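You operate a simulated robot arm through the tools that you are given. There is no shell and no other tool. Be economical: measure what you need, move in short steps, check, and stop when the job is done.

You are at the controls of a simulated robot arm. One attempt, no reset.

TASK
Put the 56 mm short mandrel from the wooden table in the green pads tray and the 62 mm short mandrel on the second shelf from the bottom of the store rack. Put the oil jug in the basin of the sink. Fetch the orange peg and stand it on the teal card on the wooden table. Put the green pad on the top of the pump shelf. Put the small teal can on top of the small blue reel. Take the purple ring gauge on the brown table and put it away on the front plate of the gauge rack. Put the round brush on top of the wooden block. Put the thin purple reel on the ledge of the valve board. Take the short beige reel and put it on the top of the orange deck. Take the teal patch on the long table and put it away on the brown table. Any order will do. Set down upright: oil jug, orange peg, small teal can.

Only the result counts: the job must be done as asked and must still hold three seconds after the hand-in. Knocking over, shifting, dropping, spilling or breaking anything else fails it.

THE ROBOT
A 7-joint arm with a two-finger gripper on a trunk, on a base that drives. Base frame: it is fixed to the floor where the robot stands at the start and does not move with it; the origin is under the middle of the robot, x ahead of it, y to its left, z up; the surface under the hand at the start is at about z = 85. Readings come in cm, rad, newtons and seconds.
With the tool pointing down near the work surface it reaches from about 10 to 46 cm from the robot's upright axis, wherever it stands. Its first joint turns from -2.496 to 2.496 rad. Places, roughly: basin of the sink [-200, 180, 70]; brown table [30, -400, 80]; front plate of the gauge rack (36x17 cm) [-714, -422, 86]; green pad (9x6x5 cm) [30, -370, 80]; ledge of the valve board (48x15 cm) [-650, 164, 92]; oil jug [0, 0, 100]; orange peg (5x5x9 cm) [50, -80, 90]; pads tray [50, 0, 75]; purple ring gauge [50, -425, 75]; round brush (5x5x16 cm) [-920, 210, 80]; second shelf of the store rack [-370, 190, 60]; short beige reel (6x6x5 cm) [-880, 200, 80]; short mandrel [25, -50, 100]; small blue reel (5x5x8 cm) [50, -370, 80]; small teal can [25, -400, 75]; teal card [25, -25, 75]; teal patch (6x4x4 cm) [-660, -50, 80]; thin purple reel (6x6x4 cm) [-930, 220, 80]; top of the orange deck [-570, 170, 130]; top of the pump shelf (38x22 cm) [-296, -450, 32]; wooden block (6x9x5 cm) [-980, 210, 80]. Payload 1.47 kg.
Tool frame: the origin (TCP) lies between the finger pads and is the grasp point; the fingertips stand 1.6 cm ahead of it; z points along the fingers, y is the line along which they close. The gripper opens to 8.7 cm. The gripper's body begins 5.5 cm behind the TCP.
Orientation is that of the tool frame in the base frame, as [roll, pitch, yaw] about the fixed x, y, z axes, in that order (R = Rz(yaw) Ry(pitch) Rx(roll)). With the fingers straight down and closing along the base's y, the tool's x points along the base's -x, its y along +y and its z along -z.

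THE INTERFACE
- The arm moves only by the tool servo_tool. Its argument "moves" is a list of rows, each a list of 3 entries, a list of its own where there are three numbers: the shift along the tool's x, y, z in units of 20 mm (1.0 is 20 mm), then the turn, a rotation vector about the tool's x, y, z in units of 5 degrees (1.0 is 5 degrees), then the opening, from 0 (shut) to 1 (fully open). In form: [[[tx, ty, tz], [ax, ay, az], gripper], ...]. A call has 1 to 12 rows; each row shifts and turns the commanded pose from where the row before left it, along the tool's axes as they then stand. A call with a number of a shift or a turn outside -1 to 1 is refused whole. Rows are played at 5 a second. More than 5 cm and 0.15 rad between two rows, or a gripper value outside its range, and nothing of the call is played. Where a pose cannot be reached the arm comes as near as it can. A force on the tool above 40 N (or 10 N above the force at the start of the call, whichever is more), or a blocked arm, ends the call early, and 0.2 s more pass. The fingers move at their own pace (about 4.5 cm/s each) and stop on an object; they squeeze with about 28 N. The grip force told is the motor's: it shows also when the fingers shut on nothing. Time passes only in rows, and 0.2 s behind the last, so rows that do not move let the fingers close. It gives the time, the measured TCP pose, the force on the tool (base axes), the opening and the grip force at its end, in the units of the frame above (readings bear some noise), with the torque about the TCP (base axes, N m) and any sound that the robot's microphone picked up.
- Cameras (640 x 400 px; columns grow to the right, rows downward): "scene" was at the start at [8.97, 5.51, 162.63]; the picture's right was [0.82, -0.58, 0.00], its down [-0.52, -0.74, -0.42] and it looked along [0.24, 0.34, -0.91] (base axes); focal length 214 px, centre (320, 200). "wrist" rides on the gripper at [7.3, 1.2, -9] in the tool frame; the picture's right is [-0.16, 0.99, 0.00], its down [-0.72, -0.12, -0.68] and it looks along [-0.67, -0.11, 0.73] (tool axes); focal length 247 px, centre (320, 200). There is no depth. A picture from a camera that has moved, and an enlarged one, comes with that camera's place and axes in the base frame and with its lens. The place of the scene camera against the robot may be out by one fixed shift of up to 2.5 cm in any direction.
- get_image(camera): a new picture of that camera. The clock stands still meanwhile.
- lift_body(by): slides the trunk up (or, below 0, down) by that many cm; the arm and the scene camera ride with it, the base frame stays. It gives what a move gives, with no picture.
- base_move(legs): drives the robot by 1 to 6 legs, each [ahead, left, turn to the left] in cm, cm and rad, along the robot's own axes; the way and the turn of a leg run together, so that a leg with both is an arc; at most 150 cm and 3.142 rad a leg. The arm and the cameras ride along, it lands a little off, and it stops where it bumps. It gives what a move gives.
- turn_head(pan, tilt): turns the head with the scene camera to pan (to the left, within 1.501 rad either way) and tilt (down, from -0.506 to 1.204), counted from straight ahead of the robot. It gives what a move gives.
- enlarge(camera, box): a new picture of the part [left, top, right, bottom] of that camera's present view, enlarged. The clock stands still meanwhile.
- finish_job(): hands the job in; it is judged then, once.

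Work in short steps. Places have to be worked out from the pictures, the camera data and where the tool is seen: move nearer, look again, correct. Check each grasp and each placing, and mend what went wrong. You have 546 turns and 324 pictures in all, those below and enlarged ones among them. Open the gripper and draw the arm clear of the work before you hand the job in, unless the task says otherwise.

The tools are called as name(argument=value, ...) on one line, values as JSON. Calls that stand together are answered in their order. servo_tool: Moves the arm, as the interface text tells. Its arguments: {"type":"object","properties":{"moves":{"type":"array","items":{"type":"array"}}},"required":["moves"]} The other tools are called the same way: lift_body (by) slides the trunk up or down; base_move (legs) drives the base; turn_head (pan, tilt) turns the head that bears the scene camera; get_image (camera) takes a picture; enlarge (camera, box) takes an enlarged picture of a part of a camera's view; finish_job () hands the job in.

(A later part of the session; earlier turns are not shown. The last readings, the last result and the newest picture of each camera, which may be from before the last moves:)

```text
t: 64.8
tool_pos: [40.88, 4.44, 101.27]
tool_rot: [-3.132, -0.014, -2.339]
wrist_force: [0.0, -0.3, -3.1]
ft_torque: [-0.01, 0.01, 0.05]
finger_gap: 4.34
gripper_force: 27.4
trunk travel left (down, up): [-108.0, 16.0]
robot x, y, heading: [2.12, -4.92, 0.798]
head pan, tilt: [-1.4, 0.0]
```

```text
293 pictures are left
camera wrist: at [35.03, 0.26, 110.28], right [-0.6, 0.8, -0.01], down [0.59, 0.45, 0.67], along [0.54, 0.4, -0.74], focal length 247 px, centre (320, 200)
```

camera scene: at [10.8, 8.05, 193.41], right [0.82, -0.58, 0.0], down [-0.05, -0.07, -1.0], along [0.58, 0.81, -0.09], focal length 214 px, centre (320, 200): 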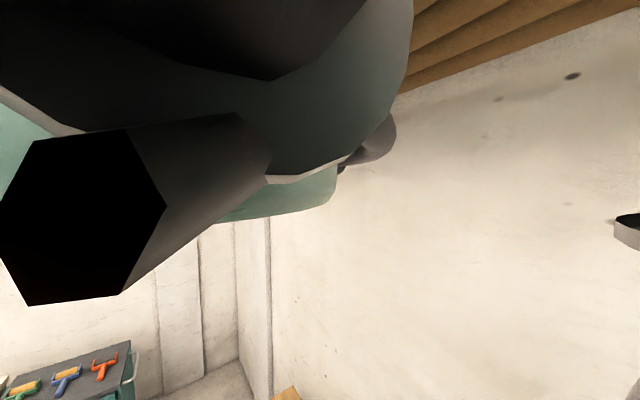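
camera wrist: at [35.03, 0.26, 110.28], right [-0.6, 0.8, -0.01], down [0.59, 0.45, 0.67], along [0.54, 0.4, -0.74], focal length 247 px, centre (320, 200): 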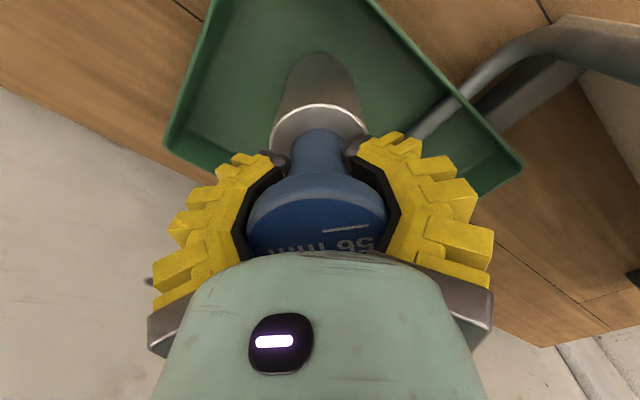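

Nearly touching; continuing in half-centimetre steps, watching the force.

lift_body(by=-0.5)

lift_body(by=-0.4)

```text
t: 65.3
tool_pos: [41.07, 4.27, 100.86]
tool_rot: [-3.129, -0.013, -2.336]
wrist_force: [-4.6, -2.7, 28.7]
ft_torque: [-0.04, 0.31, 0.04]
finger_gap: 4.34
gripper_force: 27.7
trunk travel left (down, up): [-107.5, 16.5]
robot x, y, heading: [2.61, -5.22, 0.799]
head pan, tilt: [-1.4, 0.0]
```

```text
t: 65.6
tool_pos: [41.26, 4.37, 100.86]
tool_rot: [-3.13, -0.014, -2.337]
wrist_force: [-2.5, 1.0, 23.4]
ft_torque: [0.38, 0.0, 0.0]
finger_gap: 4.34
gripper_force: 28.7
trunk travel left (down, up): [-107.4, 16.6]
robot x, y, heading: [2.04, -5.32, 0.798]
head pan, tilt: [-1.4, 0.0]
stopped: the force on the tool passed its limit at 52 N (the readings are from after the stop); the commanded pose is now the measured one
```

Contact at z 100.9. I open the gripper and rise straight up.

servo_tool(moves=[[[0, 0, 0], [0, 0, 0], 0.4], [[0, 0, 0], [0, 0, 0], 0.9], [[0, 0, 0], [0, 0, 0], 0.9], [[0, 0, 0], [0, 0, 0], 0.9], [[0, 0, -0.5], [0, 0, 0], 0.9], [[0, 0, -1], [0, 0, 0], 0.9], [[0, 0, -1], [0, 0, 0], 0.9], [[0, 0, -1], [0, 0, 0], 0.9], [[0, 0, -1], [0, 0, 0], 0.9], [[0, 0, -1], [0, 0, 0], 0.9], [[0, 0, -1], [0, 0, 0], 0.9]])

get_image(camera="wrist")

```text
t: 68.0
tool_pos: [41.09, 4.37, 105.8]
tool_rot: [-3.132, -0.016, -2.336]
wrist_force: [-0.3, -0.3, -0.3]
ft_torque: [-0.04, -0.01, -0.01]
finger_gap: 8.04
gripper_force: 1.3
out of reach, approached as far as the arm can: row 8, 9, 10, 11
trunk travel left (down, up): [-107.4, 16.6]
robot x, y, heading: [2.52, -5.07, 0.799]
head pan, tilt: [-1.4, 0.0]
```

```text
292 pictures are left
camera wrist: at [35.12, 0.24, 114.84], right [-0.6, 0.8, -0.01], down [0.59, 0.45, 0.67], along [0.54, 0.4, -0.74], focal length 247 px, centre (320, 200)
```

wrist: 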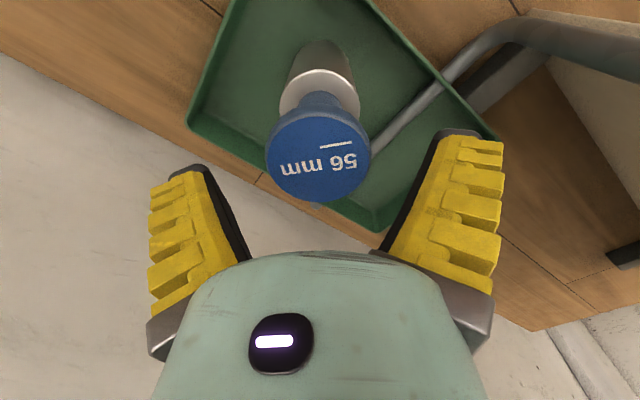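

The mandrel stands in the tray. I raise by the trunk.

lift_body(by=20)

get_image(camera="wrist")

```text
t: 69.9
tool_pos: [41.1, 4.28, 122.37]
tool_rot: [-3.131, -0.016, -2.338]
wrist_force: [-1.2, 0.0, -0.1]
ft_torque: [0.0, -0.01, 0.02]
finger_gap: 8.04
gripper_force: 1.0
out of reach, approached as far as the arm can: row 1
trunk travel left (down, up): [-124.0, 0.0]
robot x, y, heading: [2.32, -5.14, 0.794]
head pan, tilt: [-1.4, 0.0]
```

```text
291 pictures are left
camera wrist: at [35.11, 0.25, 131.41], right [-0.6, 0.8, -0.01], down [0.59, 0.45, 0.67], along [0.54, 0.4, -0.74], focal length 247 px, centre (320, 200)
```

wrist: 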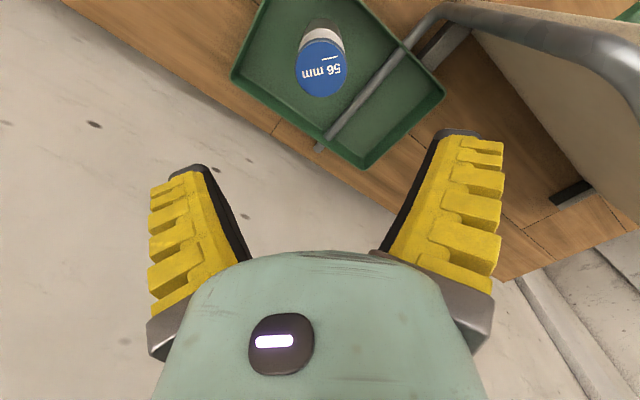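

56 mm is done. Test raising the arm relative to the trunk.

servo_tool(moves=[[[0, 0, -1], [0, 0, 0], 0.6], [[0, 0, -1], [0, 0, 0], 0.6], [[0, 0, -1], [0, 0, 0], 0.6], [[0, 0, -1], [0, 0, 0], 0.6], [[0, 0, -1], [0, 0, 0], 0.6], [[0, 0, -1], [0, 0, 0], 0.6], [[0, 0, -1], [0, 0, 0], 0.6], [[0, 0, -1], [0, 0, 0], 0.6]])

```text
t: 71.7
tool_pos: [41.12, 4.41, 122.35]
tool_rot: [-3.13, -0.016, -2.338]
wrist_force: [-0.1, -0.7, 0.1]
ft_torque: [-0.04, 0.02, 0.02]
finger_gap: 5.71
gripper_force: 3.7
out of reach, approached as far as the arm can: row 1, 2, 3, 4, 5, 6, 7, 8
trunk travel left (down, up): [-124.0, 0.0]
robot x, y, heading: [2.0, -5.35, 0.798]
head pan, tilt: [-1.4, 0.0]
```

The arm seems caught at a joint limit; I try pulling in toward the robot, then up.

servo_tool(moves=[[[1, 0, 0], [0, 0, 0], 0.6], [[1, 0, 0], [0, 0, 0], 0.6], [[1, 0, 0], [0, 0, 0], 0.6], [[0, 0, -1], [0, 0, 0], 0.6], [[0, 0, -1], [0, 0, 0], 0.6], [[0, 0, -1], [0, 0, 0], 0.6], [[0, 0, -1], [0, 0, 0], 0.6]])

```text
t: 73.3
tool_pos: [39.43, 0.47, 125.03]
tool_rot: [-3.131, -0.017, -2.338]
wrist_force: [0.2, -1.0, 0.0]
ft_torque: [0.01, 0.0, 0.01]
finger_gap: 5.74
gripper_force: 3.6
out of reach, approached as far as the arm can: row 2, 3, 4, 5, 6, 7
trunk travel left (down, up): [-124.0, 0.0]
robot x, y, heading: [2.62, -5.61, 0.801]
head pan, tilt: [-1.4, 0.0]
```

Try sliding to the arm's right side, then up.

servo_tool(moves=[[[0, -1, 0], [0, 0, 0], 0.6], [[0, -1, 0], [0, 0, 0], 0.6], [[0, -1, 0], [0, 0, 0], 0.6], [[0, -1, 0], [0, 0, 0], 0.6], [[0, -1, 0], [0, 0, 0], 0.6]])

servo_tool(moves=[[[0, 0, -1], [0, 0, 0], 0.6], [[0, 0, -1], [0, 0, 0], 0.6], [[0, 0, -1], [0, 0, 0], 0.6], [[0, 0, -1], [0, 0, 0], 0.6]])

```text
t: 74.5
tool_pos: [46.99, -6.35, 125.19]
tool_rot: [-3.125, -0.013, -2.333]
wrist_force: [3.0, 1.5, 1.7]
ft_torque: [-0.01, 0.2, -0.03]
finger_gap: 5.75
gripper_force: 3.8
out of reach, approached as far as the arm can: row 2, 3
trunk travel left (down, up): [-124.0, 0.0]
robot x, y, heading: [2.19, -5.23, 0.802]
head pan, tilt: [-1.4, 0.0]
```

```text
t: 75.5
tool_pos: [46.86, -6.22, 133.22]
tool_rot: [-3.13, -0.015, -2.338]
wrist_force: [0.4, 0.1, 0.1]
ft_torque: [-0.01, 0.02, 0.01]
finger_gap: 5.75
gripper_force: 3.6
trunk travel left (down, up): [-124.0, 0.0]
robot x, y, heading: [2.49, -5.51, 0.799]
head pan, tilt: [-1.4, 0.0]
```

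That works: the arm prefers an offset further to the robot's right. I raise more, turn the base back to heading 0 and go toward the orange peg.

servo_tool(moves=[[[0, 0, -1], [0, 0, 0], 0.7], [[0, 0, -1], [0, 0, 0], 0.7], [[0, 0, -1], [0, 0, 0], 0.7], [[0, 0, -1], [0, 0, 0], 0.7]])

base_move(legs=[[0, 0, -0.8], [13, -40, 0]])

get_image(camera="wrist")

```text
t: 76.5
tool_pos: [46.96, -6.41, 137.79]
tool_rot: [-3.132, -0.017, -2.335]
wrist_force: [-0.2, -0.8, -0.3]
ft_torque: [-0.01, -0.04, -0.01]
finger_gap: 6.51
gripper_force: 3.1
out of reach, approached as far as the arm can: row 3, 4
trunk travel left (down, up): [-124.0, 0.0]
robot x, y, heading: [2.03, -5.41, 0.803]
head pan, tilt: [-1.4, 0.0]
```

```text
t: 81.2
tool_pos: [45.97, -77.72, 137.98]
tool_rot: [-3.133, -0.015, -3.129]
wrist_force: [0.1, -0.1, -0.3]
ft_torque: [0.01, -0.01, -0.02]
finger_gap: 6.56
gripper_force: 3.2
trunk travel left (down, up): [-124.0, 0.0]
robot x, y, heading: [15.31, -44.95, 0.005]
head pan, tilt: [-1.4, 0.0]
```

```text
290 pictures are left
camera wrist: at [38.76, -76.42, 146.91], right [0.15, 0.99, -0.01], down [0.74, -0.1, 0.67], along [0.66, -0.11, -0.74], focal length 247 px, centre (320, 200)
```

wrist: 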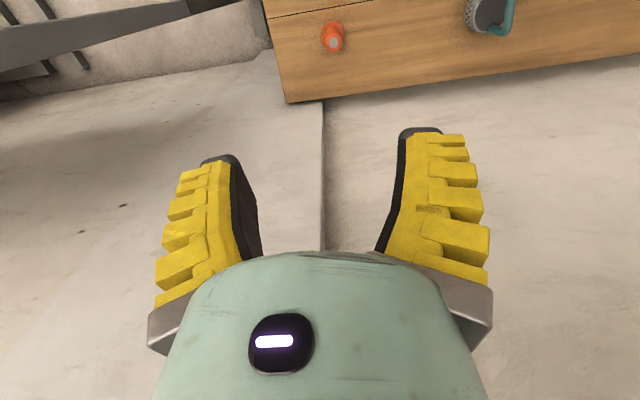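

The peg is at about (47.5, -76). I lower the arm toward it.

servo_tool(moves=[[[-0.5, 0.8, 1], [0, 0, 0], 0.7], [[0, 0, 1], [0, 0, 0], 0.7], [[0, 0, 1], [0, 0, 0], 0.7], [[0, 0, 1], [0, 0, 0], 0.7], [[0, 0, 1], [0, 0, 0], 0.7], [[0, 0, 1], [0, 0, 0], 0.7], [[0, 0, 1], [0, 0, 0], 0.7], [[0, 0, 1], [0, 0, 0], 0.7], [[0, 0, 1], [0, 0, 0], 0.7], [[0, 0, 1], [0, 0, 0], 0.7], [[0, 0, 1], [0, 0, 0], 0.7], [[0, 0, 1], [0, 0, 0], 0.7]])

get_image(camera="wrist")

```text
t: 83.8
tool_pos: [46.87, -76.15, 123.01]
tool_rot: [-3.134, -0.015, -3.131]
wrist_force: [0.2, 0.7, 0.1]
ft_torque: [0.02, 0.02, -0.02]
finger_gap: 6.53
gripper_force: 3.7
out of reach, approached as far as the arm can: row 8, 9, 10, 11, 12
trunk travel left (down, up): [-124.0, 0.0]
robot x, y, heading: [15.41, -45.13, 0.007]
head pan, tilt: [-1.4, 0.0]
```

```text
289 pictures are left
camera wrist: at [39.46, -74.93, 131.91], right [0.15, 0.99, -0.01], down [0.74, -0.1, 0.67], along [0.66, -0.11, -0.74], focal length 247 px, centre (320, 200)
```

wrist: 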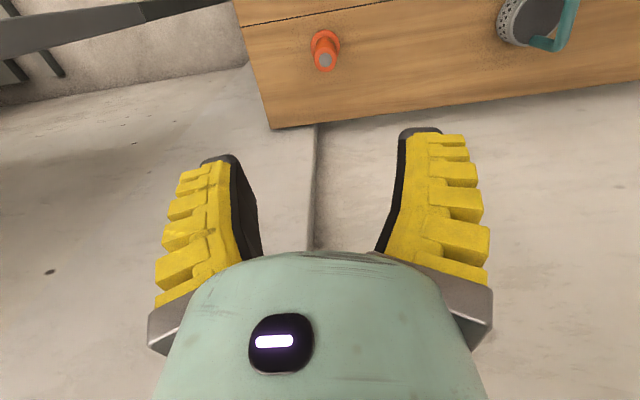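

The arm's height range is limited, so I lower the trunk by 24 and look again.

lift_body(by=-22)

get_image(camera="wrist")

```text
t: 86.1
tool_pos: [46.76, -76.1, 100.88]
tool_rot: [-3.134, -0.016, -3.129]
wrist_force: [0.2, 0.5, -0.1]
ft_torque: [0.02, 0.0, 0.0]
finger_gap: 6.54
gripper_force: 3.0
trunk travel left (down, up): [-102.0, 22.0]
robot x, y, heading: [15.36, -45.07, 0.008]
head pan, tilt: [-1.4, 0.0]
```

```text
288 pictures are left
camera wrist: at [39.47, -74.93, 109.91], right [0.15, 0.99, -0.01], down [0.74, -0.1, 0.67], along [0.66, -0.11, -0.74], focal length 247 px, centre (320, 200)
```

wrist: 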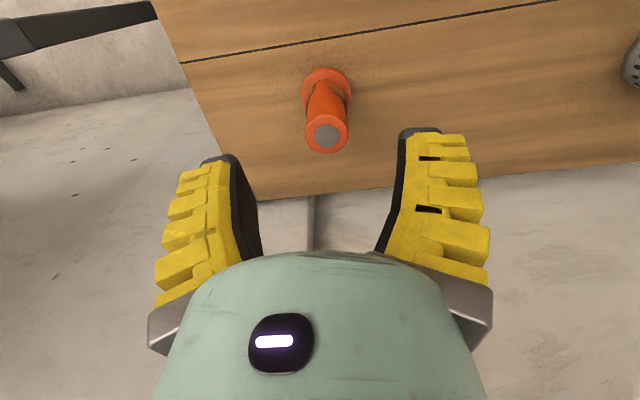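

Peg centre at (47.4, -75.9), top z≈94. I nudge, descend 9.8 with the trunk and close.

servo_tool(moves=[[[-0.3, 0.1, 0], [0, 0, 0], 0.7]])

lift_body(by=-9.8)

servo_tool(moves=[[[0, 0, 0], [0, 0, 0], 0.3], [[0, 0, 0], [0, 0, 0], 0.1], [[0, 0, 0], [0, 0, 0], 0], [[0, 0, 0], [0, 0, 0], 0], [[0, 0, 0], [0, 0, 0], 0]])

get_image(camera="wrist")

```text
t: 86.5
tool_pos: [47.39, -76.09, 100.87]
tool_rot: [-3.133, -0.016, -3.129]
wrist_force: [1.0, -0.8, -0.1]
ft_torque: [-0.05, 0.01, -0.04]
finger_gap: 6.55
gripper_force: 2.9
trunk travel left (down, up): [-102.0, 22.0]
robot x, y, heading: [15.6, -45.38, 0.005]
head pan, tilt: [-1.4, 0.0]
```

```text
t: 87.8
tool_pos: [47.25, -76.01, 91.12]
tool_rot: [-3.132, -0.017, -3.128]
wrist_force: [0.3, -0.7, -0.3]
ft_torque: [-0.03, -0.01, -0.02]
finger_gap: 6.52
gripper_force: 3.2
trunk travel left (down, up): [-92.2, 31.8]
robot x, y, heading: [15.74, -45.0, 0.01]
head pan, tilt: [-1.4, 0.0]
```

```text
t: 89.0
tool_pos: [47.38, -75.91, 91.05]
tool_rot: [-3.134, -0.016, -3.13]
wrist_force: [-2.2, 3.9, 13.2]
ft_torque: [0.01, 0.01, 0.0]
finger_gap: 2.59
gripper_force: 28.1
trunk travel left (down, up): [-92.2, 31.8]
robot x, y, heading: [15.35, -45.11, 0.006]
head pan, tilt: [-1.4, 0.0]
```

```text
287 pictures are left
camera wrist: at [40.08, -74.73, 100.14], right [0.15, 0.99, -0.01], down [0.74, -0.1, 0.67], along [0.66, -0.11, -0.74], focal length 247 px, centre (320, 200)
```

wrist: 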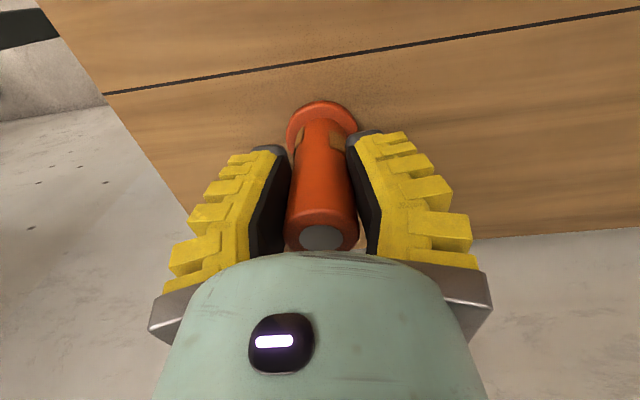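

Gripped. Lift 18 and drive to put the peg near the teal card (about (35, -34)).

lift_body(by=20)

base_move(legs=[[-9, 39, 0]])

get_image(camera="wrist")

```text
t: 91.2
tool_pos: [47.28, -76.04, 111.08]
tool_rot: [-3.134, -0.017, -3.13]
wrist_force: [-0.5, 0.2, -0.5]
ft_torque: [-0.01, 0.0, -0.02]
finger_gap: 2.12
gripper_force: 28.0
trunk travel left (down, up): [-112.2, 11.8]
robot x, y, heading: [15.1, -45.01, 0.01]
head pan, tilt: [-1.4, 0.0]
```

```text
t: 93.7
tool_pos: [38.08, -36.97, 111.09]
tool_rot: [-3.133, -0.015, -3.132]
wrist_force: [-0.4, 0.0, -1.4]
ft_torque: [0.03, 0.0, -0.02]
finger_gap: 2.12
gripper_force: 28.8
trunk travel left (down, up): [-112.2, 11.8]
robot x, y, heading: [6.06, -5.88, 0.002]
head pan, tilt: [-1.4, 0.0]
```

```text
286 pictures are left
camera wrist: at [30.82, -35.6, 120.09], right [0.15, 0.99, -0.01], down [0.74, -0.1, 0.67], along [0.66, -0.11, -0.74], focal length 247 px, centre (320, 200)
```

wrist: 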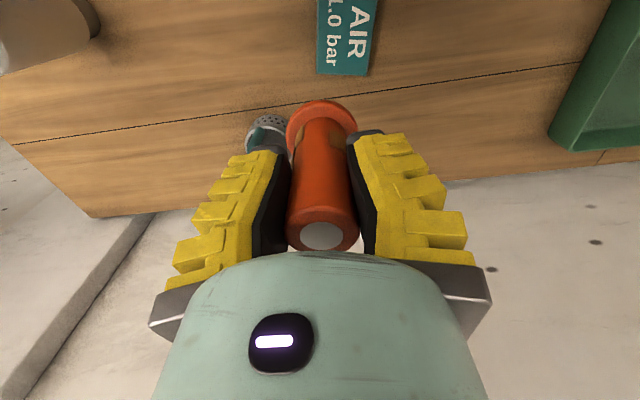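

The card centre computes to about (36, -33.6). I shift the arm there and check.

base_move(legs=[[-2.1, 3.4, 0]])

lift_body(by=-10)

get_image(camera="wrist")

```text
t: 94.6
tool_pos: [35.87, -33.59, 111.06]
tool_rot: [-3.132, -0.014, -3.129]
wrist_force: [0.2, -0.5, -0.8]
ft_torque: [0.04, 0.02, 0.01]
finger_gap: 2.12
gripper_force: 28.1
trunk travel left (down, up): [-112.2, 11.8]
robot x, y, heading: [4.09, -2.53, 0.005]
head pan, tilt: [-1.4, 0.0]
```

```text
t: 95.2
tool_pos: [36.88, -34.02, 108.31]
tool_rot: [-3.121, -0.006, -3.126]
wrist_force: [12.9, -3.9, 2.9]
ft_torque: [0.4, 1.63, 0.26]
finger_gap: 2.13
gripper_force: 28.1
trunk travel left (down, up): [-109.1, 14.9]
robot x, y, heading: [4.22, -2.41, 0.001]
head pan, tilt: [-1.4, 0.0]
stopped: the force on the tool passed its limit at 96 N (the readings are from after the stop); the commanded pose is now the measured one
```

```text
285 pictures are left
camera wrist: at [29.52, -32.72, 117.21], right [0.14, 0.99, -0.02], down [0.73, -0.09, 0.68], along [0.67, -0.11, -0.73], focal length 247 px, centre (320, 200)
```

wrist: 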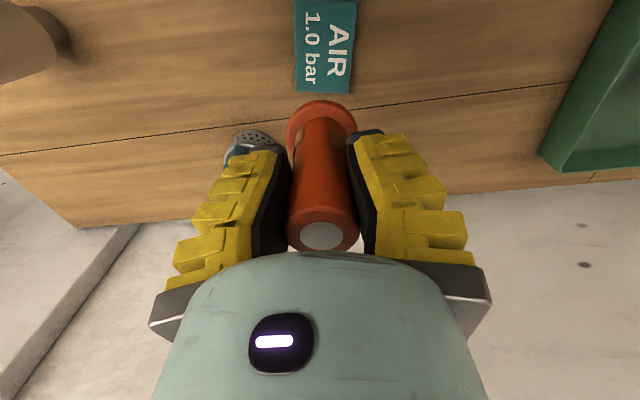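

The hand/arm touched something, likely the grey beam behind it. I raise and look.

lift_body(by=12)

servo_tool(moves=[[[0, 0, 0], [0, 1, 0], 0], [[0, 0, 0], [0, 1, 0], 0], [[0, 0, 0], [0, 1, 0], 0], [[0, 0, 0], [0, 1, 0], 0], [[0, 0, 0], [0, 1, 0], 0], [[0, 0, 0], [0, 1, 0], 0], [[0, 0, 0], [0, 1, 0], 0]])

get_image(camera="wrist")

```text
t: 96.7
tool_pos: [36.3, -33.82, 120.21]
tool_rot: [-3.125, -0.012, -3.131]
wrist_force: [0.0, -0.2, -1.1]
ft_torque: [0.01, 0.0, -0.01]
finger_gap: 2.13
gripper_force: 28.3
trunk travel left (down, up): [-121.1, 2.9]
robot x, y, heading: [4.5, -2.67, 0.006]
head pan, tilt: [-1.4, 0.0]
```

```text
t: 98.3
tool_pos: [36.71, -30.08, 122.91]
tool_rot: [-3.125, -0.492, -3.135]
wrist_force: [0.5, 0.7, -1.1]
ft_torque: [0.04, 0.0, -0.03]
finger_gap: 2.11
gripper_force: 27.9
out of reach, approached as far as the arm can: row 1, 2, 3, 4, 5, 6, 7
trunk travel left (down, up): [-121.1, 2.9]
robot x, y, heading: [4.25, -2.51, 0.004]
head pan, tilt: [-1.4, 0.0]
```

```text
284 pictures are left
camera wrist: at [34.42, -28.61, 134.22], right [0.12, 0.99, -0.09], down [0.96, -0.1, 0.26], along [0.25, -0.12, -0.96], focal length 247 px, centre (320, 200)
```

wrist: 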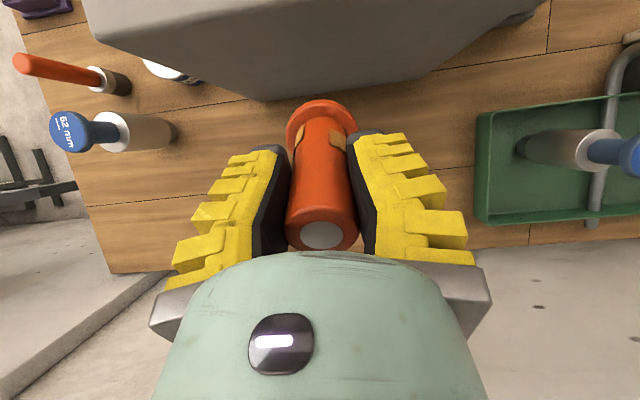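

The grey block sits right behind the card, so I'll approach the card from the robot's -y side instead. First untilt and raise the hand.

servo_tool(moves=[[[0, 0, 0], [0, -1, 0], 0], [[0, 0, 0], [0, -1, 0], 0], [[0, 0, 0], [0, -1, 0], 0], [[0, 0, 0], [0, -1, 0], 0], [[0, 0, 0], [0, -1, 0], 0], [[0, 0, 0], [0, -0.6, 0], 0], [[0, -1, -0.5], [0, 0, 0], 0], [[0, -0.7, -1], [0, 0, 0], 0], [[0, 0, -1], [0, 0, 0], 0], [[0, 0, -1], [0, 0, 0], 0]])

lift_body(by=2.8)

```text
t: 100.5
tool_pos: [36.78, -33.4, 130.03]
tool_rot: [-3.125, -0.003, -3.128]
wrist_force: [0.7, -0.2, -0.2]
ft_torque: [-0.01, 0.0, -0.01]
finger_gap: 2.11
gripper_force: 28.5
trunk travel left (down, up): [-121.1, 2.9]
robot x, y, heading: [4.81, -2.74, 0.004]
head pan, tilt: [-1.4, 0.0]
```

```text
t: 101.2
tool_pos: [36.73, -33.35, 132.68]
tool_rot: [-3.125, -0.001, -3.129]
wrist_force: [0.3, 0.0, -0.8]
ft_torque: [-0.02, 0.01, -0.01]
finger_gap: 2.12
gripper_force: 27.9
trunk travel left (down, up): [-123.9, 0.1]
robot x, y, heading: [4.06, -2.82, 0.002]
head pan, tilt: [-1.4, 0.0]
```

Now back off the table and turn in free space.

base_move(legs=[[-60, 0, 0]])

get_image(camera="wrist")

```text
t: 104.6
tool_pos: [-23.19, -33.7, 132.84]
tool_rot: [-3.126, -0.001, -3.13]
wrist_force: [-0.6, -0.8, -0.9]
ft_torque: [0.0, 0.02, 0.02]
finger_gap: 2.15
gripper_force: 28.2
trunk travel left (down, up): [-123.9, 0.1]
robot x, y, heading: [-55.87, -2.86, 0.005]
head pan, tilt: [-1.4, 0.0]
```

```text
283 pictures are left
camera wrist: at [-30.6, -32.36, 141.68], right [0.15, 0.99, -0.02], down [0.73, -0.1, 0.68], along [0.67, -0.11, -0.73], focal length 247 px, centre (320, 200)
```

wrist: 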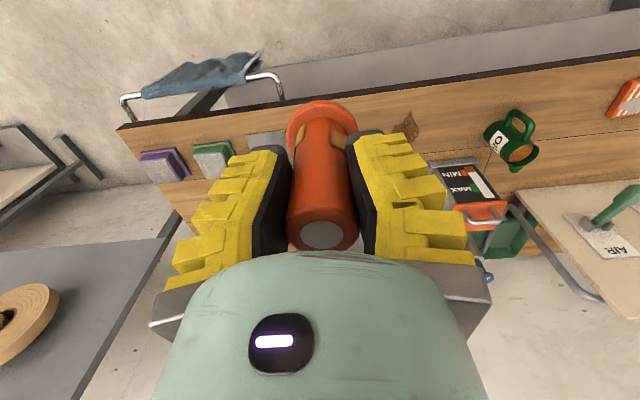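

I turn 2.42 rad left and drive around so the robot stands at about (38,-78), hand over the card.

base_move(legs=[[0, 0, 2.42], [-49.5, 56.3, 0]])

base_move(legs=[[-70.6, -62, 0]])

get_image(camera="wrist")

```text
t: 114.4
tool_pos: [-59.93, -32.89, 132.8]
tool_rot: [-3.125, -0.003, -0.726]
wrist_force: [0.3, -0.1, 0.2]
ft_torque: [0.02, -0.01, 0.01]
finger_gap: 2.08
gripper_force: 28.4
trunk travel left (down, up): [-123.9, 0.1]
robot x, y, heading: [-56.69, -77.97, 2.41]
head pan, tilt: [-1.4, 0.0]
```

```text
t: 118.3
tool_pos: [15.3, -33.69, 132.87]
tool_rot: [-3.122, -0.003, -0.715]
wrist_force: [-0.2, -0.5, -0.2]
ft_torque: [-0.01, -0.02, 0.04]
finger_gap: 2.12
gripper_force: 27.5
trunk travel left (down, up): [-123.9, 0.1]
robot x, y, heading: [19.13, -78.43, 2.427]
head pan, tilt: [-1.4, 0.0]
stopped in leg 1: the robot was blocked; the commanded pose is now the measured one
```

```text
282 pictures are left
camera wrist: at [19.78, -39.32, 141.75], right [-0.77, -0.64, -0.02], down [-0.48, 0.55, 0.68], along [-0.43, 0.53, -0.73], focal length 247 px, centre (320, 200)
```

wrist: 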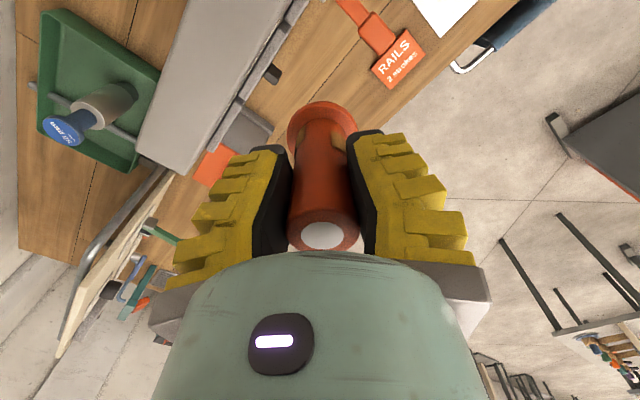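

The base was blocked near x=19. The grey block (top z≈117, front x≈26) stands just behind the card, so I plan to set the peg down, regrasp it with the hand leaning away from the block, then place it. First go back to heading 0 near the table's right end.

base_move(legs=[[56.6, 49, 0], [0, 0, -2.42]])

base_move(legs=[[0, 30, 0], [66, 0, 0]])

get_image(camera="wrist")

```text
t: 128.1
tool_pos: [-23.95, -110.75, 132.86]
tool_rot: [-3.125, -0.003, 3.121]
wrist_force: [0.1, 0.3, -0.9]
ft_torque: [-0.03, -0.02, 0.02]
finger_gap: 2.08
gripper_force: 27.9
trunk travel left (down, up): [-123.9, 0.1]
robot x, y, heading: [-55.54, -78.83, -0.025]
head pan, tilt: [-1.4, 0.0]
```

```text
t: 133.4
tool_pos: [42.85, -82.61, 132.84]
tool_rot: [-3.123, -0.005, 3.121]
wrist_force: [-0.1, 0.0, -1.2]
ft_torque: [-0.02, 0.0, 0.01]
finger_gap: 2.12
gripper_force: 28.2
trunk travel left (down, up): [-123.9, 0.1]
robot x, y, heading: [11.29, -50.74, -0.025]
head pan, tilt: [-1.4, 0.0]
```

```text
281 pictures are left
camera wrist: at [35.5, -81.1, 141.72], right [0.18, 0.98, -0.02], down [0.72, -0.12, 0.68], along [0.67, -0.13, -0.73], focal length 247 px, centre (320, 200)
```

wrist: 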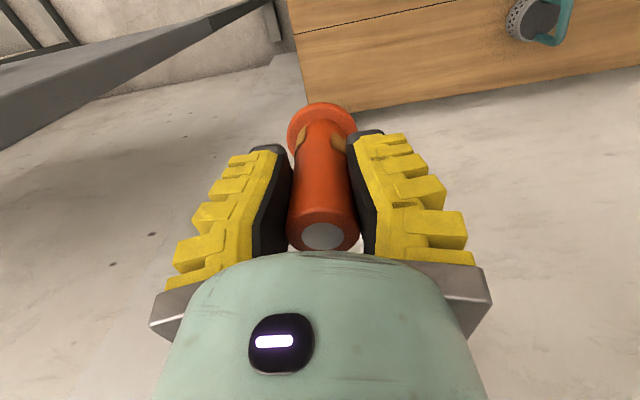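

I shift left 6 and lower the peg back on the bare table.

base_move(legs=[[0, 6, 0.025]])

lift_body(by=-39)

get_image(camera="wrist")

```text
t: 134.4
tool_pos: [43.67, -75.83, 132.9]
tool_rot: [-3.125, -0.003, -3.138]
wrist_force: [-0.7, -0.1, 0.0]
ft_torque: [0.0, 0.03, 0.05]
finger_gap: 2.12
gripper_force: 27.7
trunk travel left (down, up): [-123.9, 0.1]
robot x, y, heading: [11.24, -44.71, -0.001]
head pan, tilt: [-1.4, 0.0]
```

```text
t: 138.1
tool_pos: [43.77, -75.79, 93.86]
tool_rot: [-3.124, -0.003, -3.139]
wrist_force: [-0.3, 0.4, -1.0]
ft_torque: [0.03, 0.03, 0.01]
finger_gap: 2.13
gripper_force: 28.5
trunk travel left (down, up): [-84.9, 39.1]
robot x, y, heading: [11.54, -44.42, 0.001]
head pan, tilt: [-1.4, 0.0]
```

```text
280 pictures are left
camera wrist: at [36.32, -74.5, 102.73], right [0.15, 0.99, -0.02], down [0.73, -0.1, 0.68], along [0.67, -0.12, -0.73], focal length 247 px, centre (320, 200)
```

wrist: 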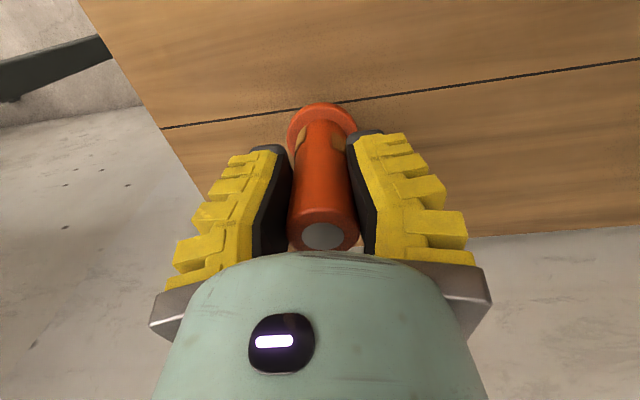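

Lowering to contact.

lift_body(by=-2.2)

lift_body(by=-0.5)

```text
t: 138.8
tool_pos: [43.67, -75.91, 91.66]
tool_rot: [-3.122, -0.003, -3.138]
wrist_force: [-0.4, 0.4, -1.3]
ft_torque: [-0.01, 0.02, 0.01]
finger_gap: 2.11
gripper_force: 28.5
trunk travel left (down, up): [-82.7, 41.3]
robot x, y, heading: [11.44, -44.59, 0.002]
head pan, tilt: [-1.4, 0.0]
```

```text
t: 139.3
tool_pos: [43.7, -76.06, 91.21]
tool_rot: [-3.124, -0.003, -3.138]
wrist_force: [-0.7, 1.6, 16.3]
ft_torque: [0.03, 0.24, 0.02]
finger_gap: 2.58
gripper_force: 27.8
trunk travel left (down, up): [-82.2, 41.8]
robot x, y, heading: [11.37, -44.73, 0.001]
head pan, tilt: [-1.4, 0.0]
```

Peg is standing again. I open, rise 12, and reposition base and arm so the hand can lean +x.

servo_tool(moves=[[[0, 0, 0], [0, 0, 0], 0.4], [[0, 0, 0], [0, 0, 0], 0.7], [[0, 0, 0], [0, 0, 0], 0.7], [[0, 0, 0], [0, 0, 0], 0.7]])

lift_body(by=14)

base_move(legs=[[7, -12, 0]])

servo_tool(moves=[[[1, 1, 0], [0, 0, 0], 0.7], [[1, 1, 0], [0, 0, 0], 0.7], [[1, 1, 0], [0, 0, 0], 0.7], [[0.5, 1, 0], [0, 0, 0], 0.7], [[0, 1, 0], [0, 0, 0], 0.7], [[0, 1, 0], [0, 0, 0], 0.7]])

servo_tool(moves=[[[0, 0, 0], [0, 1, 0], 0.7], [[0, 0, 0], [0, 1, 0], 0.7], [[0, 0, 0], [0, 1, 0], 0.7], [[0, 0, 0], [0, 1, 0], 0.7], [[0, 0, 0], [0, 1, 0], 0.7], [[0, 0, 0], [0, 1, 0], 0.7]])

get_image(camera="wrist")

```text
t: 140.3
tool_pos: [43.73, -75.91, 91.13]
tool_rot: [-3.123, -0.004, -3.138]
wrist_force: [1.0, -0.4, -0.2]
ft_torque: [-0.01, 0.01, 0.01]
finger_gap: 6.55
gripper_force: 3.4
trunk travel left (down, up): [-82.2, 41.8]
robot x, y, heading: [11.26, -44.74, 0.003]
head pan, tilt: [-1.4, 0.0]
```

```text
t: 142.0
tool_pos: [43.58, -75.85, 105.26]
tool_rot: [-3.123, -0.004, -3.139]
wrist_force: [0.2, 0.6, 0.2]
ft_torque: [0.0, 0.0, 0.03]
finger_gap: 6.51
gripper_force: 3.3
trunk travel left (down, up): [-96.2, 27.8]
robot x, y, heading: [11.48, -44.92, -0.0]
head pan, tilt: [-1.4, 0.0]
```

```text
t: 143.3
tool_pos: [50.72, -87.69, 105.07]
tool_rot: [-3.124, -0.004, -3.137]
wrist_force: [0.1, 0.0, -1.0]
ft_torque: [-0.02, 0.03, -0.01]
finger_gap: 6.56
gripper_force: 2.9
trunk travel left (down, up): [-96.2, 27.8]
robot x, y, heading: [18.32, -56.87, 0.001]
head pan, tilt: [-1.4, 0.0]
```

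```text
t: 143.9
tool_pos: [55.45, -82.4, 104.91]
tool_rot: [-3.123, -0.006, -2.846]
wrist_force: [-0.1, -0.4, 0.1]
ft_torque: [-0.01, -0.02, 0.02]
finger_gap: 6.55
gripper_force: 3.8
out of reach, approached as far as the arm can: row 2
trunk travel left (down, up): [-96.2, 27.8]
robot x, y, heading: [18.18, -56.89, 0.005]
head pan, tilt: [-1.4, 0.0]
stopped in row 2: the arm was blocked; the commanded pose is now the measured one
```

```text
t: 145.5
tool_pos: [51.78, -83.02, 104.46]
tool_rot: [-3.132, -0.554, -2.917]
wrist_force: [0.8, 1.5, 0.1]
ft_torque: [0.02, -0.02, 0.04]
finger_gap: 6.57
gripper_force: 2.6
trunk travel left (down, up): [-96.2, 27.8]
robot x, y, heading: [17.99, -56.32, -0.004]
head pan, tilt: [-1.4, 0.0]
stopped in row 6: the arm was blocked; the commanded pose is now the measured one
```

```text
279 pictures are left
camera wrist: at [50.02, -81.93, 115.87], right [-0.09, 0.99, -0.09], down [0.97, 0.11, 0.2], along [0.21, -0.07, -0.98], focal length 247 px, centre (320, 200)
```

wrist: 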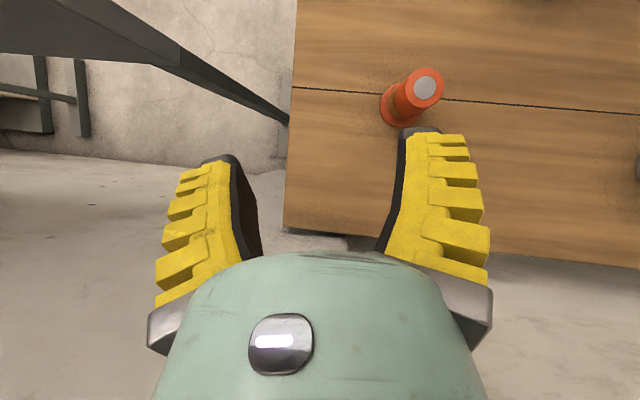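

The arm did reach a leaned pose (about 32°). I bring the hand over the peg with the base and look.

base_move(legs=[[-7.6, 7, 0]])

get_image(camera="wrist")

```text
t: 146.7
tool_pos: [45.87, -76.05, 104.81]
tool_rot: [-3.124, -0.54, -2.906]
wrist_force: [0.4, -0.8, -0.3]
ft_torque: [0.02, 0.01, -0.02]
finger_gap: 6.53
gripper_force: 3.8
trunk travel left (down, up): [-96.2, 27.8]
robot x, y, heading: [10.43, -50.01, -0.004]
head pan, tilt: [-1.4, 0.0]
```

```text
278 pictures are left
camera wrist: at [43.86, -74.97, 116.26], right [-0.11, 0.99, -0.1], down [0.97, 0.13, 0.21], along [0.22, -0.07, -0.97], focal length 247 px, centre (320, 200)
```

wrist: 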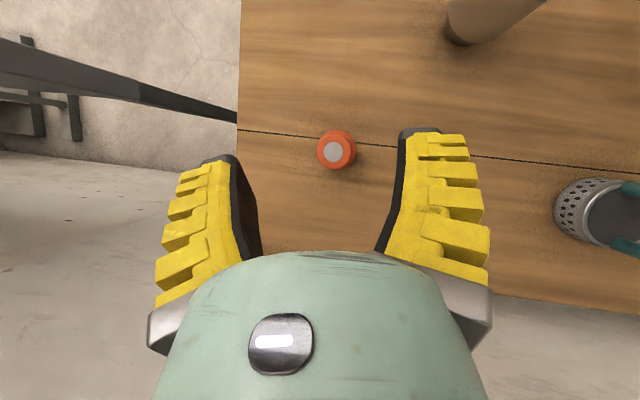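

Peg at (44.2, -75.7). Small base correction, then descend and grip.

base_move(legs=[[-1.6, 0.3, 0]])

lift_body(by=-9)

get_image(camera="wrist")

```text
t: 147.4
tool_pos: [44.22, -75.61, 104.84]
tool_rot: [-3.122, -0.541, -2.906]
wrist_force: [-0.8, 0.4, -0.1]
ft_torque: [-0.02, 0.04, -0.01]
finger_gap: 6.55
gripper_force: 3.1
trunk travel left (down, up): [-96.2, 27.8]
robot x, y, heading: [8.68, -49.55, -0.006]
head pan, tilt: [-1.4, 0.0]
```

```text
t: 148.7
tool_pos: [44.29, -75.74, 95.88]
tool_rot: [-3.122, -0.539, -2.906]
wrist_force: [-0.4, 0.2, 0.6]
ft_torque: [-0.01, -0.02, -0.02]
finger_gap: 6.57
gripper_force: 3.3
trunk travel left (down, up): [-87.2, 36.8]
robot x, y, heading: [8.97, -49.24, -0.006]
head pan, tilt: [-1.4, 0.0]
```

```text
277 pictures are left
camera wrist: at [42.25, -74.66, 107.26], right [-0.11, 0.99, -0.1], down [0.97, 0.13, 0.21], along [0.22, -0.07, -0.97], focal length 247 px, centre (320, 200)
```

wrist: 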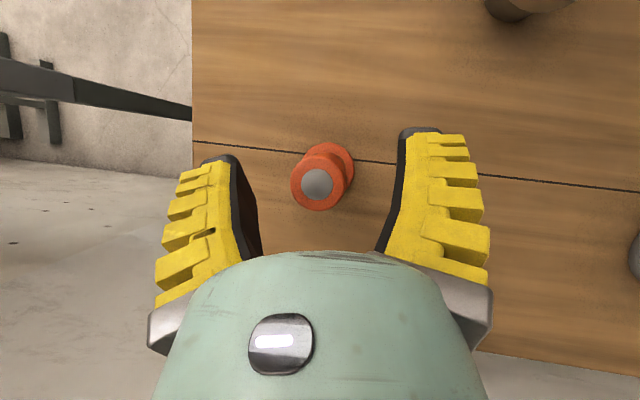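

Well centred. Descend 4.6 and close.

lift_body(by=-4.6)

servo_tool(moves=[[[0, 0, 0], [0, 0, 0], 0.3], [[0, 0, 0], [0, 0, 0], 0.1], [[0, 0, 0], [0, 0, 0], 0], [[0, 0, 0], [0, 0, 0], 0], [[0, 0, 0], [0, 0, 0], 0]])

get_image(camera="wrist")

```text
t: 149.6
tool_pos: [44.27, -75.75, 91.29]
tool_rot: [-3.122, -0.54, -2.906]
wrist_force: [0.2, 0.3, 0.6]
ft_torque: [0.0, 0.0, 0.0]
finger_gap: 6.53
gripper_force: 3.3
trunk travel left (down, up): [-82.6, 41.4]
robot x, y, heading: [8.67, -48.93, 0.004]
head pan, tilt: [-1.4, 0.0]
```

```text
t: 150.8
tool_pos: [44.39, -75.67, 91.47]
tool_rot: [-3.123, -0.539, -2.906]
wrist_force: [0.0, 1.4, 10.8]
ft_torque: [0.02, -0.03, -0.03]
finger_gap: 2.56
gripper_force: 28.2
trunk travel left (down, up): [-82.6, 41.4]
robot x, y, heading: [8.96, -49.24, -0.001]
head pan, tilt: [-1.4, 0.0]
```

```text
276 pictures are left
camera wrist: at [42.3, -74.66, 102.72], right [-0.11, 0.99, -0.1], down [0.97, 0.13, 0.21], along [0.22, -0.07, -0.97], focal length 247 px, centre (320, 200)
```

wrist: 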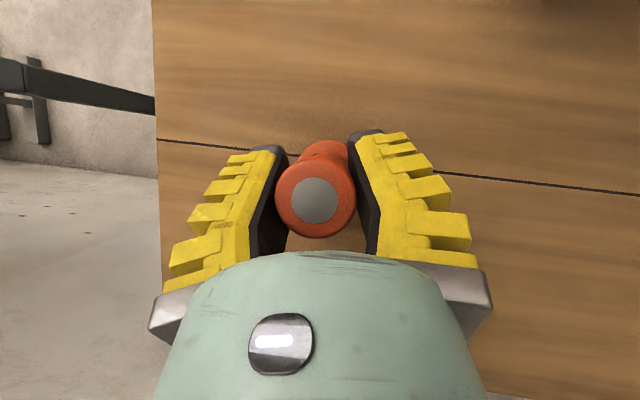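

Gripped with lean. I lift, then test bringing the arm inward and lower relative to the trunk, for a steeper arm.

lift_body(by=38)

servo_tool(moves=[[[0.21, 0, 0.82], [0, 0, 0], 0], [[0.21, 0, 0.82], [0, 0, 0], 0], [[0.21, 0, 0.82], [0, 0, 0], 0]])

```text
t: 154.4
tool_pos: [44.2, -75.64, 129.33]
tool_rot: [-3.122, -0.54, -2.907]
wrist_force: [-0.5, -0.2, -0.7]
ft_torque: [0.0, 0.0, -0.02]
finger_gap: 2.16
gripper_force: 27.6
trunk travel left (down, up): [-120.6, 3.4]
robot x, y, heading: [8.53, -49.63, -0.003]
head pan, tilt: [-1.4, 0.0]
```

```text
t: 155.2
tool_pos: [40.84, -76.64, 125.75]
tool_rot: [-3.121, -0.539, -2.906]
wrist_force: [0.0, -0.7, -1.2]
ft_torque: [0.0, 0.02, -0.02]
finger_gap: 2.18
gripper_force: 27.3
trunk travel left (down, up): [-120.6, 3.4]
robot x, y, heading: [8.97, -49.13, 0.001]
head pan, tilt: [-1.4, 0.0]
```

That works; continuing inward and down.

servo_tool(moves=[[[0.35, 0, 0.79], [0, 0, 0], 0], [[0.35, 0, 0.79], [0, 0, 0], 0], [[0.35, 0, 0.79], [0, 0, 0], 0], [[0.35, 0, 0.79], [0, 0, 0], 0], [[0.35, 0, 0.79], [0, 0, 0], 0], [[0.35, 0, 0.79], [0, 0, 0], 0]])

```text
t: 156.6
tool_pos: [32.49, -78.77, 119.71]
tool_rot: [-3.122, -0.537, -2.905]
wrist_force: [0.6, -0.3, -0.3]
ft_torque: [0.03, 0.0, 0.01]
finger_gap: 2.18
gripper_force: 27.6
trunk travel left (down, up): [-120.6, 3.4]
robot x, y, heading: [8.88, -49.14, -0.002]
head pan, tilt: [-1.4, 0.0]
```

servo_tool(moves=[[[0.3, 0.7, 0.8], [0, 0, 0], 0], [[0.3, 0.7, 0.8], [0, 0, 0], 0], [[0.3, 0.7, 0.8], [0, 0, 0], 0], [[0.3, 0.7, 0.8], [0, 0, 0], 0]])

```text
t: 157.6
tool_pos: [26.21, -73.8, 116.27]
tool_rot: [-3.124, -0.538, -2.91]
wrist_force: [0.1, -0.1, -1.1]
ft_torque: [0.0, 0.03, 0.01]
finger_gap: 2.19
gripper_force: 27.9
out of reach, approached as far as the arm can: row 2, 3, 4
trunk travel left (down, up): [-120.6, 3.4]
robot x, y, heading: [8.66, -48.95, -0.003]
head pan, tilt: [-1.4, 0.0]
```

The offset is now what I want. I move the base ahead, then left so the hand passes in front of the block to the card.

base_move(legs=[[9.8, 0, 0], [0, 40, 0]])

get_image(camera="wrist")

```text
t: 160.9
tool_pos: [36.13, -33.51, 116.21]
tool_rot: [-3.122, -0.539, -2.908]
wrist_force: [-0.2, 0.4, 0.0]
ft_torque: [0.0, 0.0, 0.01]
finger_gap: 2.21
gripper_force: 27.7
trunk travel left (down, up): [-120.6, 3.4]
robot x, y, heading: [19.03, -9.3, -0.002]
head pan, tilt: [-1.4, 0.0]
```

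```text
275 pictures are left
camera wrist: at [34.03, -32.48, 127.56], right [-0.11, 0.99, -0.1], down [0.97, 0.13, 0.21], along [0.22, -0.07, -0.97], focal length 247 px, centre (320, 200)
```

wrist: 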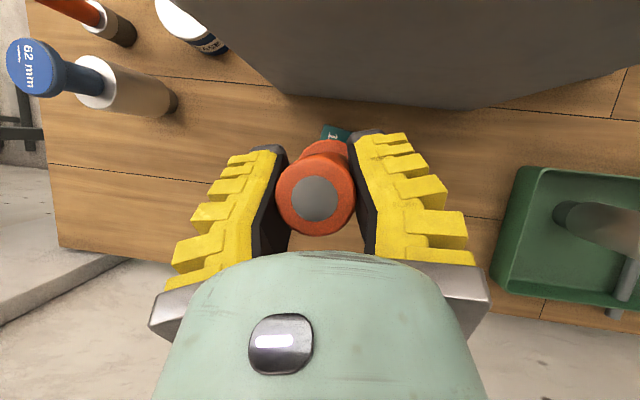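

Card's near corner shows at about (30.8,-35.3), agreeing. Lower by 21 and check.

lift_body(by=-12)

lift_body(by=-10)

get_image(camera="wrist")

```text
t: 162.4
tool_pos: [36.13, -33.56, 104.18]
tool_rot: [-3.123, -0.54, -2.907]
wrist_force: [0.0, -0.2, -0.4]
ft_torque: [0.0, 0.01, 0.01]
finger_gap: 2.21
gripper_force: 28.3
trunk travel left (down, up): [-108.6, 15.4]
robot x, y, heading: [18.44, -8.96, -0.004]
head pan, tilt: [-1.4, 0.0]
```

```text
t: 163.7
tool_pos: [36.08, -33.54, 94.21]
tool_rot: [-3.122, -0.539, -2.909]
wrist_force: [-0.5, 0.3, -1.5]
ft_torque: [0.0, -0.03, 0.01]
finger_gap: 2.21
gripper_force: 28.4
trunk travel left (down, up): [-98.6, 25.4]
robot x, y, heading: [18.56, -8.99, -0.006]
head pan, tilt: [-1.4, 0.0]
```

```text
274 pictures are left
camera wrist: at [34.03, -32.49, 105.57], right [-0.11, 0.99, -0.1], down [0.97, 0.13, 0.21], along [0.22, -0.07, -0.97], focal length 247 px, centre (320, 200)
```

wrist: 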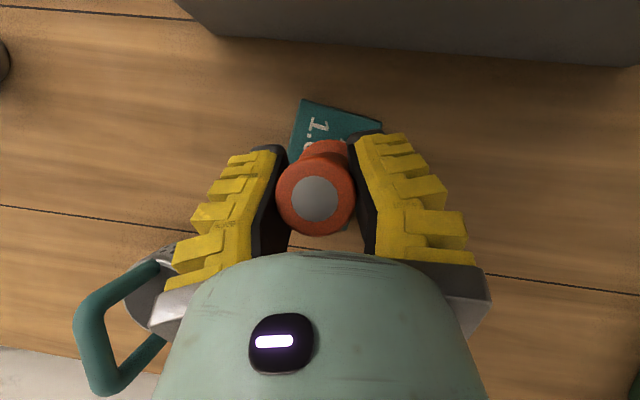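

The card lies under the peg, centre (35.9,-33.9); we're within 0.5 cm. Lower to contact.

lift_body(by=-2.3)

lift_body(by=-0.4)

```text
t: 164.4
tool_pos: [35.97, -33.52, 92.01]
tool_rot: [-3.124, -0.542, -2.907]
wrist_force: [-2.5, 1.7, 15.1]
ft_torque: [0.13, 0.08, -0.09]
finger_gap: 2.6
gripper_force: 27.9
trunk travel left (down, up): [-96.3, 27.7]
robot x, y, heading: [18.68, -8.98, -0.001]
head pan, tilt: [-1.4, 0.0]
```

```text
t: 164.9
tool_pos: [36.11, -33.58, 91.61]
tool_rot: [-3.123, -0.541, -2.906]
wrist_force: [-3.0, 1.4, 17.4]
ft_torque: [0.09, 0.04, -0.04]
finger_gap: 2.67
gripper_force: 27.6
trunk travel left (down, up): [-95.9, 28.1]
robot x, y, heading: [19.06, -8.83, -0.006]
head pan, tilt: [-1.4, 0.0]
```

Contact on the card. Release and rise straight up.

servo_tool(moves=[[[0, 0, 0], [0, 0, 0], 0.4], [[0, 0, 0], [0, 0, 0], 0.7], [[0, 0, 0], [0, 0, 0], 0.7], [[0, 0, 0], [0, 0, 0], 0.7]])

lift_body(by=14)

get_image(camera="wrist")

```text
t: 165.9
tool_pos: [36.09, -33.51, 91.57]
tool_rot: [-3.123, -0.539, -2.909]
wrist_force: [0.3, 1.3, -0.3]
ft_torque: [0.01, 0.03, -0.01]
finger_gap: 6.54
gripper_force: 3.0
trunk travel left (down, up): [-95.9, 28.1]
robot x, y, heading: [18.71, -9.25, -0.004]
head pan, tilt: [-1.4, 0.0]
```

```text
t: 167.6
tool_pos: [36.06, -33.56, 105.43]
tool_rot: [-3.123, -0.539, -2.905]
wrist_force: [-0.1, 0.3, -0.2]
ft_torque: [0.02, -0.01, -0.01]
finger_gap: 6.55
gripper_force: 3.0
trunk travel left (down, up): [-109.9, 14.1]
robot x, y, heading: [18.61, -8.76, -0.006]
head pan, tilt: [-1.4, 0.0]
```

```text
273 pictures are left
camera wrist: at [34.03, -32.48, 116.86], right [-0.11, 0.99, -0.1], down [0.97, 0.13, 0.21], along [0.22, -0.07, -0.97], focal length 247 px, centre (320, 200)
```

wrist: 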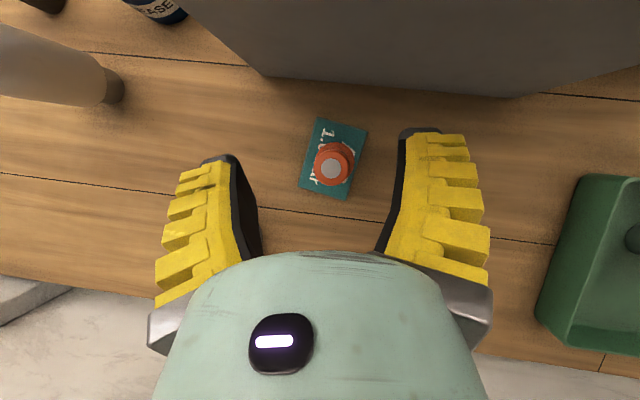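

Peg stands on the card. Next the 62 mm mandrel: raise trunk, straighten the tool and move over.

lift_body(by=14)

servo_tool(moves=[[[0, 0, 0], [0, -1, 0], 0.7], [[0, 0, 0], [0, -1, 0], 0.7], [[0, 0, 0], [0, -1, 0], 0.7], [[0, 0, 0], [0, -1, 0], 0.7], [[0, 0, 0], [0, -1, 0], 0.7], [[0, 0, 0], [0, -1, 0], 0.7], [[0, 0, 0], [0, -0.2, -2.0], 0.7]])

```text
t: 169.3
tool_pos: [36.07, -33.5, 119.45]
tool_rot: [-3.124, -0.541, -2.908]
wrist_force: [0.9, 0.2, -0.6]
ft_torque: [-0.02, 0.05, -0.01]
finger_gap: 6.55
gripper_force: 3.0
trunk travel left (down, up): [-123.9, 0.1]
robot x, y, heading: [18.58, -8.99, -0.007]
head pan, tilt: [-1.4, 0.0]
```

```text
refused: -2.0 is not a number from -1 to 1
```

servo_tool(moves=[[[0, 0, 0], [0, -1, 0], 0.7], [[0, 0, 0], [0, -1, 0], 0.7], [[0, 0, 0], [0, -1, 0], 0.7], [[0, 0, 0], [0, -1, 0], 0.7], [[0, 0, 0], [0, -1, 0], 0.7], [[0, 0, 0], [0, -1, 0], 0.7], [[0, 0, 0], [0, -0.2, 1.0], 0.7], [[0, 0, 0], [0, 0, 1.0], 0.7], [[0, 0, 0], [0, 0, 0.7], 0.7]])

```text
t: 171.3
tool_pos: [36.09, -33.43, 119.53]
tool_rot: [-3.125, 0.005, -3.137]
wrist_force: [0.1, -0.4, -0.1]
ft_torque: [0.03, -0.04, 0.01]
finger_gap: 6.53
gripper_force: 3.3
trunk travel left (down, up): [-123.9, 0.1]
robot x, y, heading: [18.64, -9.01, -0.01]
head pan, tilt: [-1.4, 0.0]
```

Straight again. Drive to bring the hand above the 62 mm mandrel.

base_move(legs=[[0, -32.5, 0], [-6, 0, 0]])

get_image(camera="wrist")

```text
t: 174.0
tool_pos: [29.86, -65.9, 119.41]
tool_rot: [-3.125, 0.005, -3.136]
wrist_force: [0.0, -0.1, 0.1]
ft_torque: [-0.01, 0.0, 0.01]
finger_gap: 6.52
gripper_force: 4.1
trunk travel left (down, up): [-123.9, 0.1]
robot x, y, heading: [12.79, -41.29, -0.002]
head pan, tilt: [-1.4, 0.0]
```

```text
272 pictures are left
camera wrist: at [22.48, -64.53, 128.34], right [0.15, 0.99, -0.02], down [0.72, -0.1, 0.69], along [0.68, -0.12, -0.73], focal length 247 px, centre (320, 200)
```

wrist: 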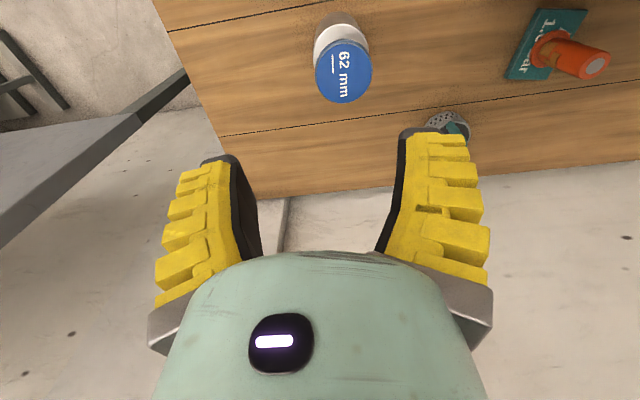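

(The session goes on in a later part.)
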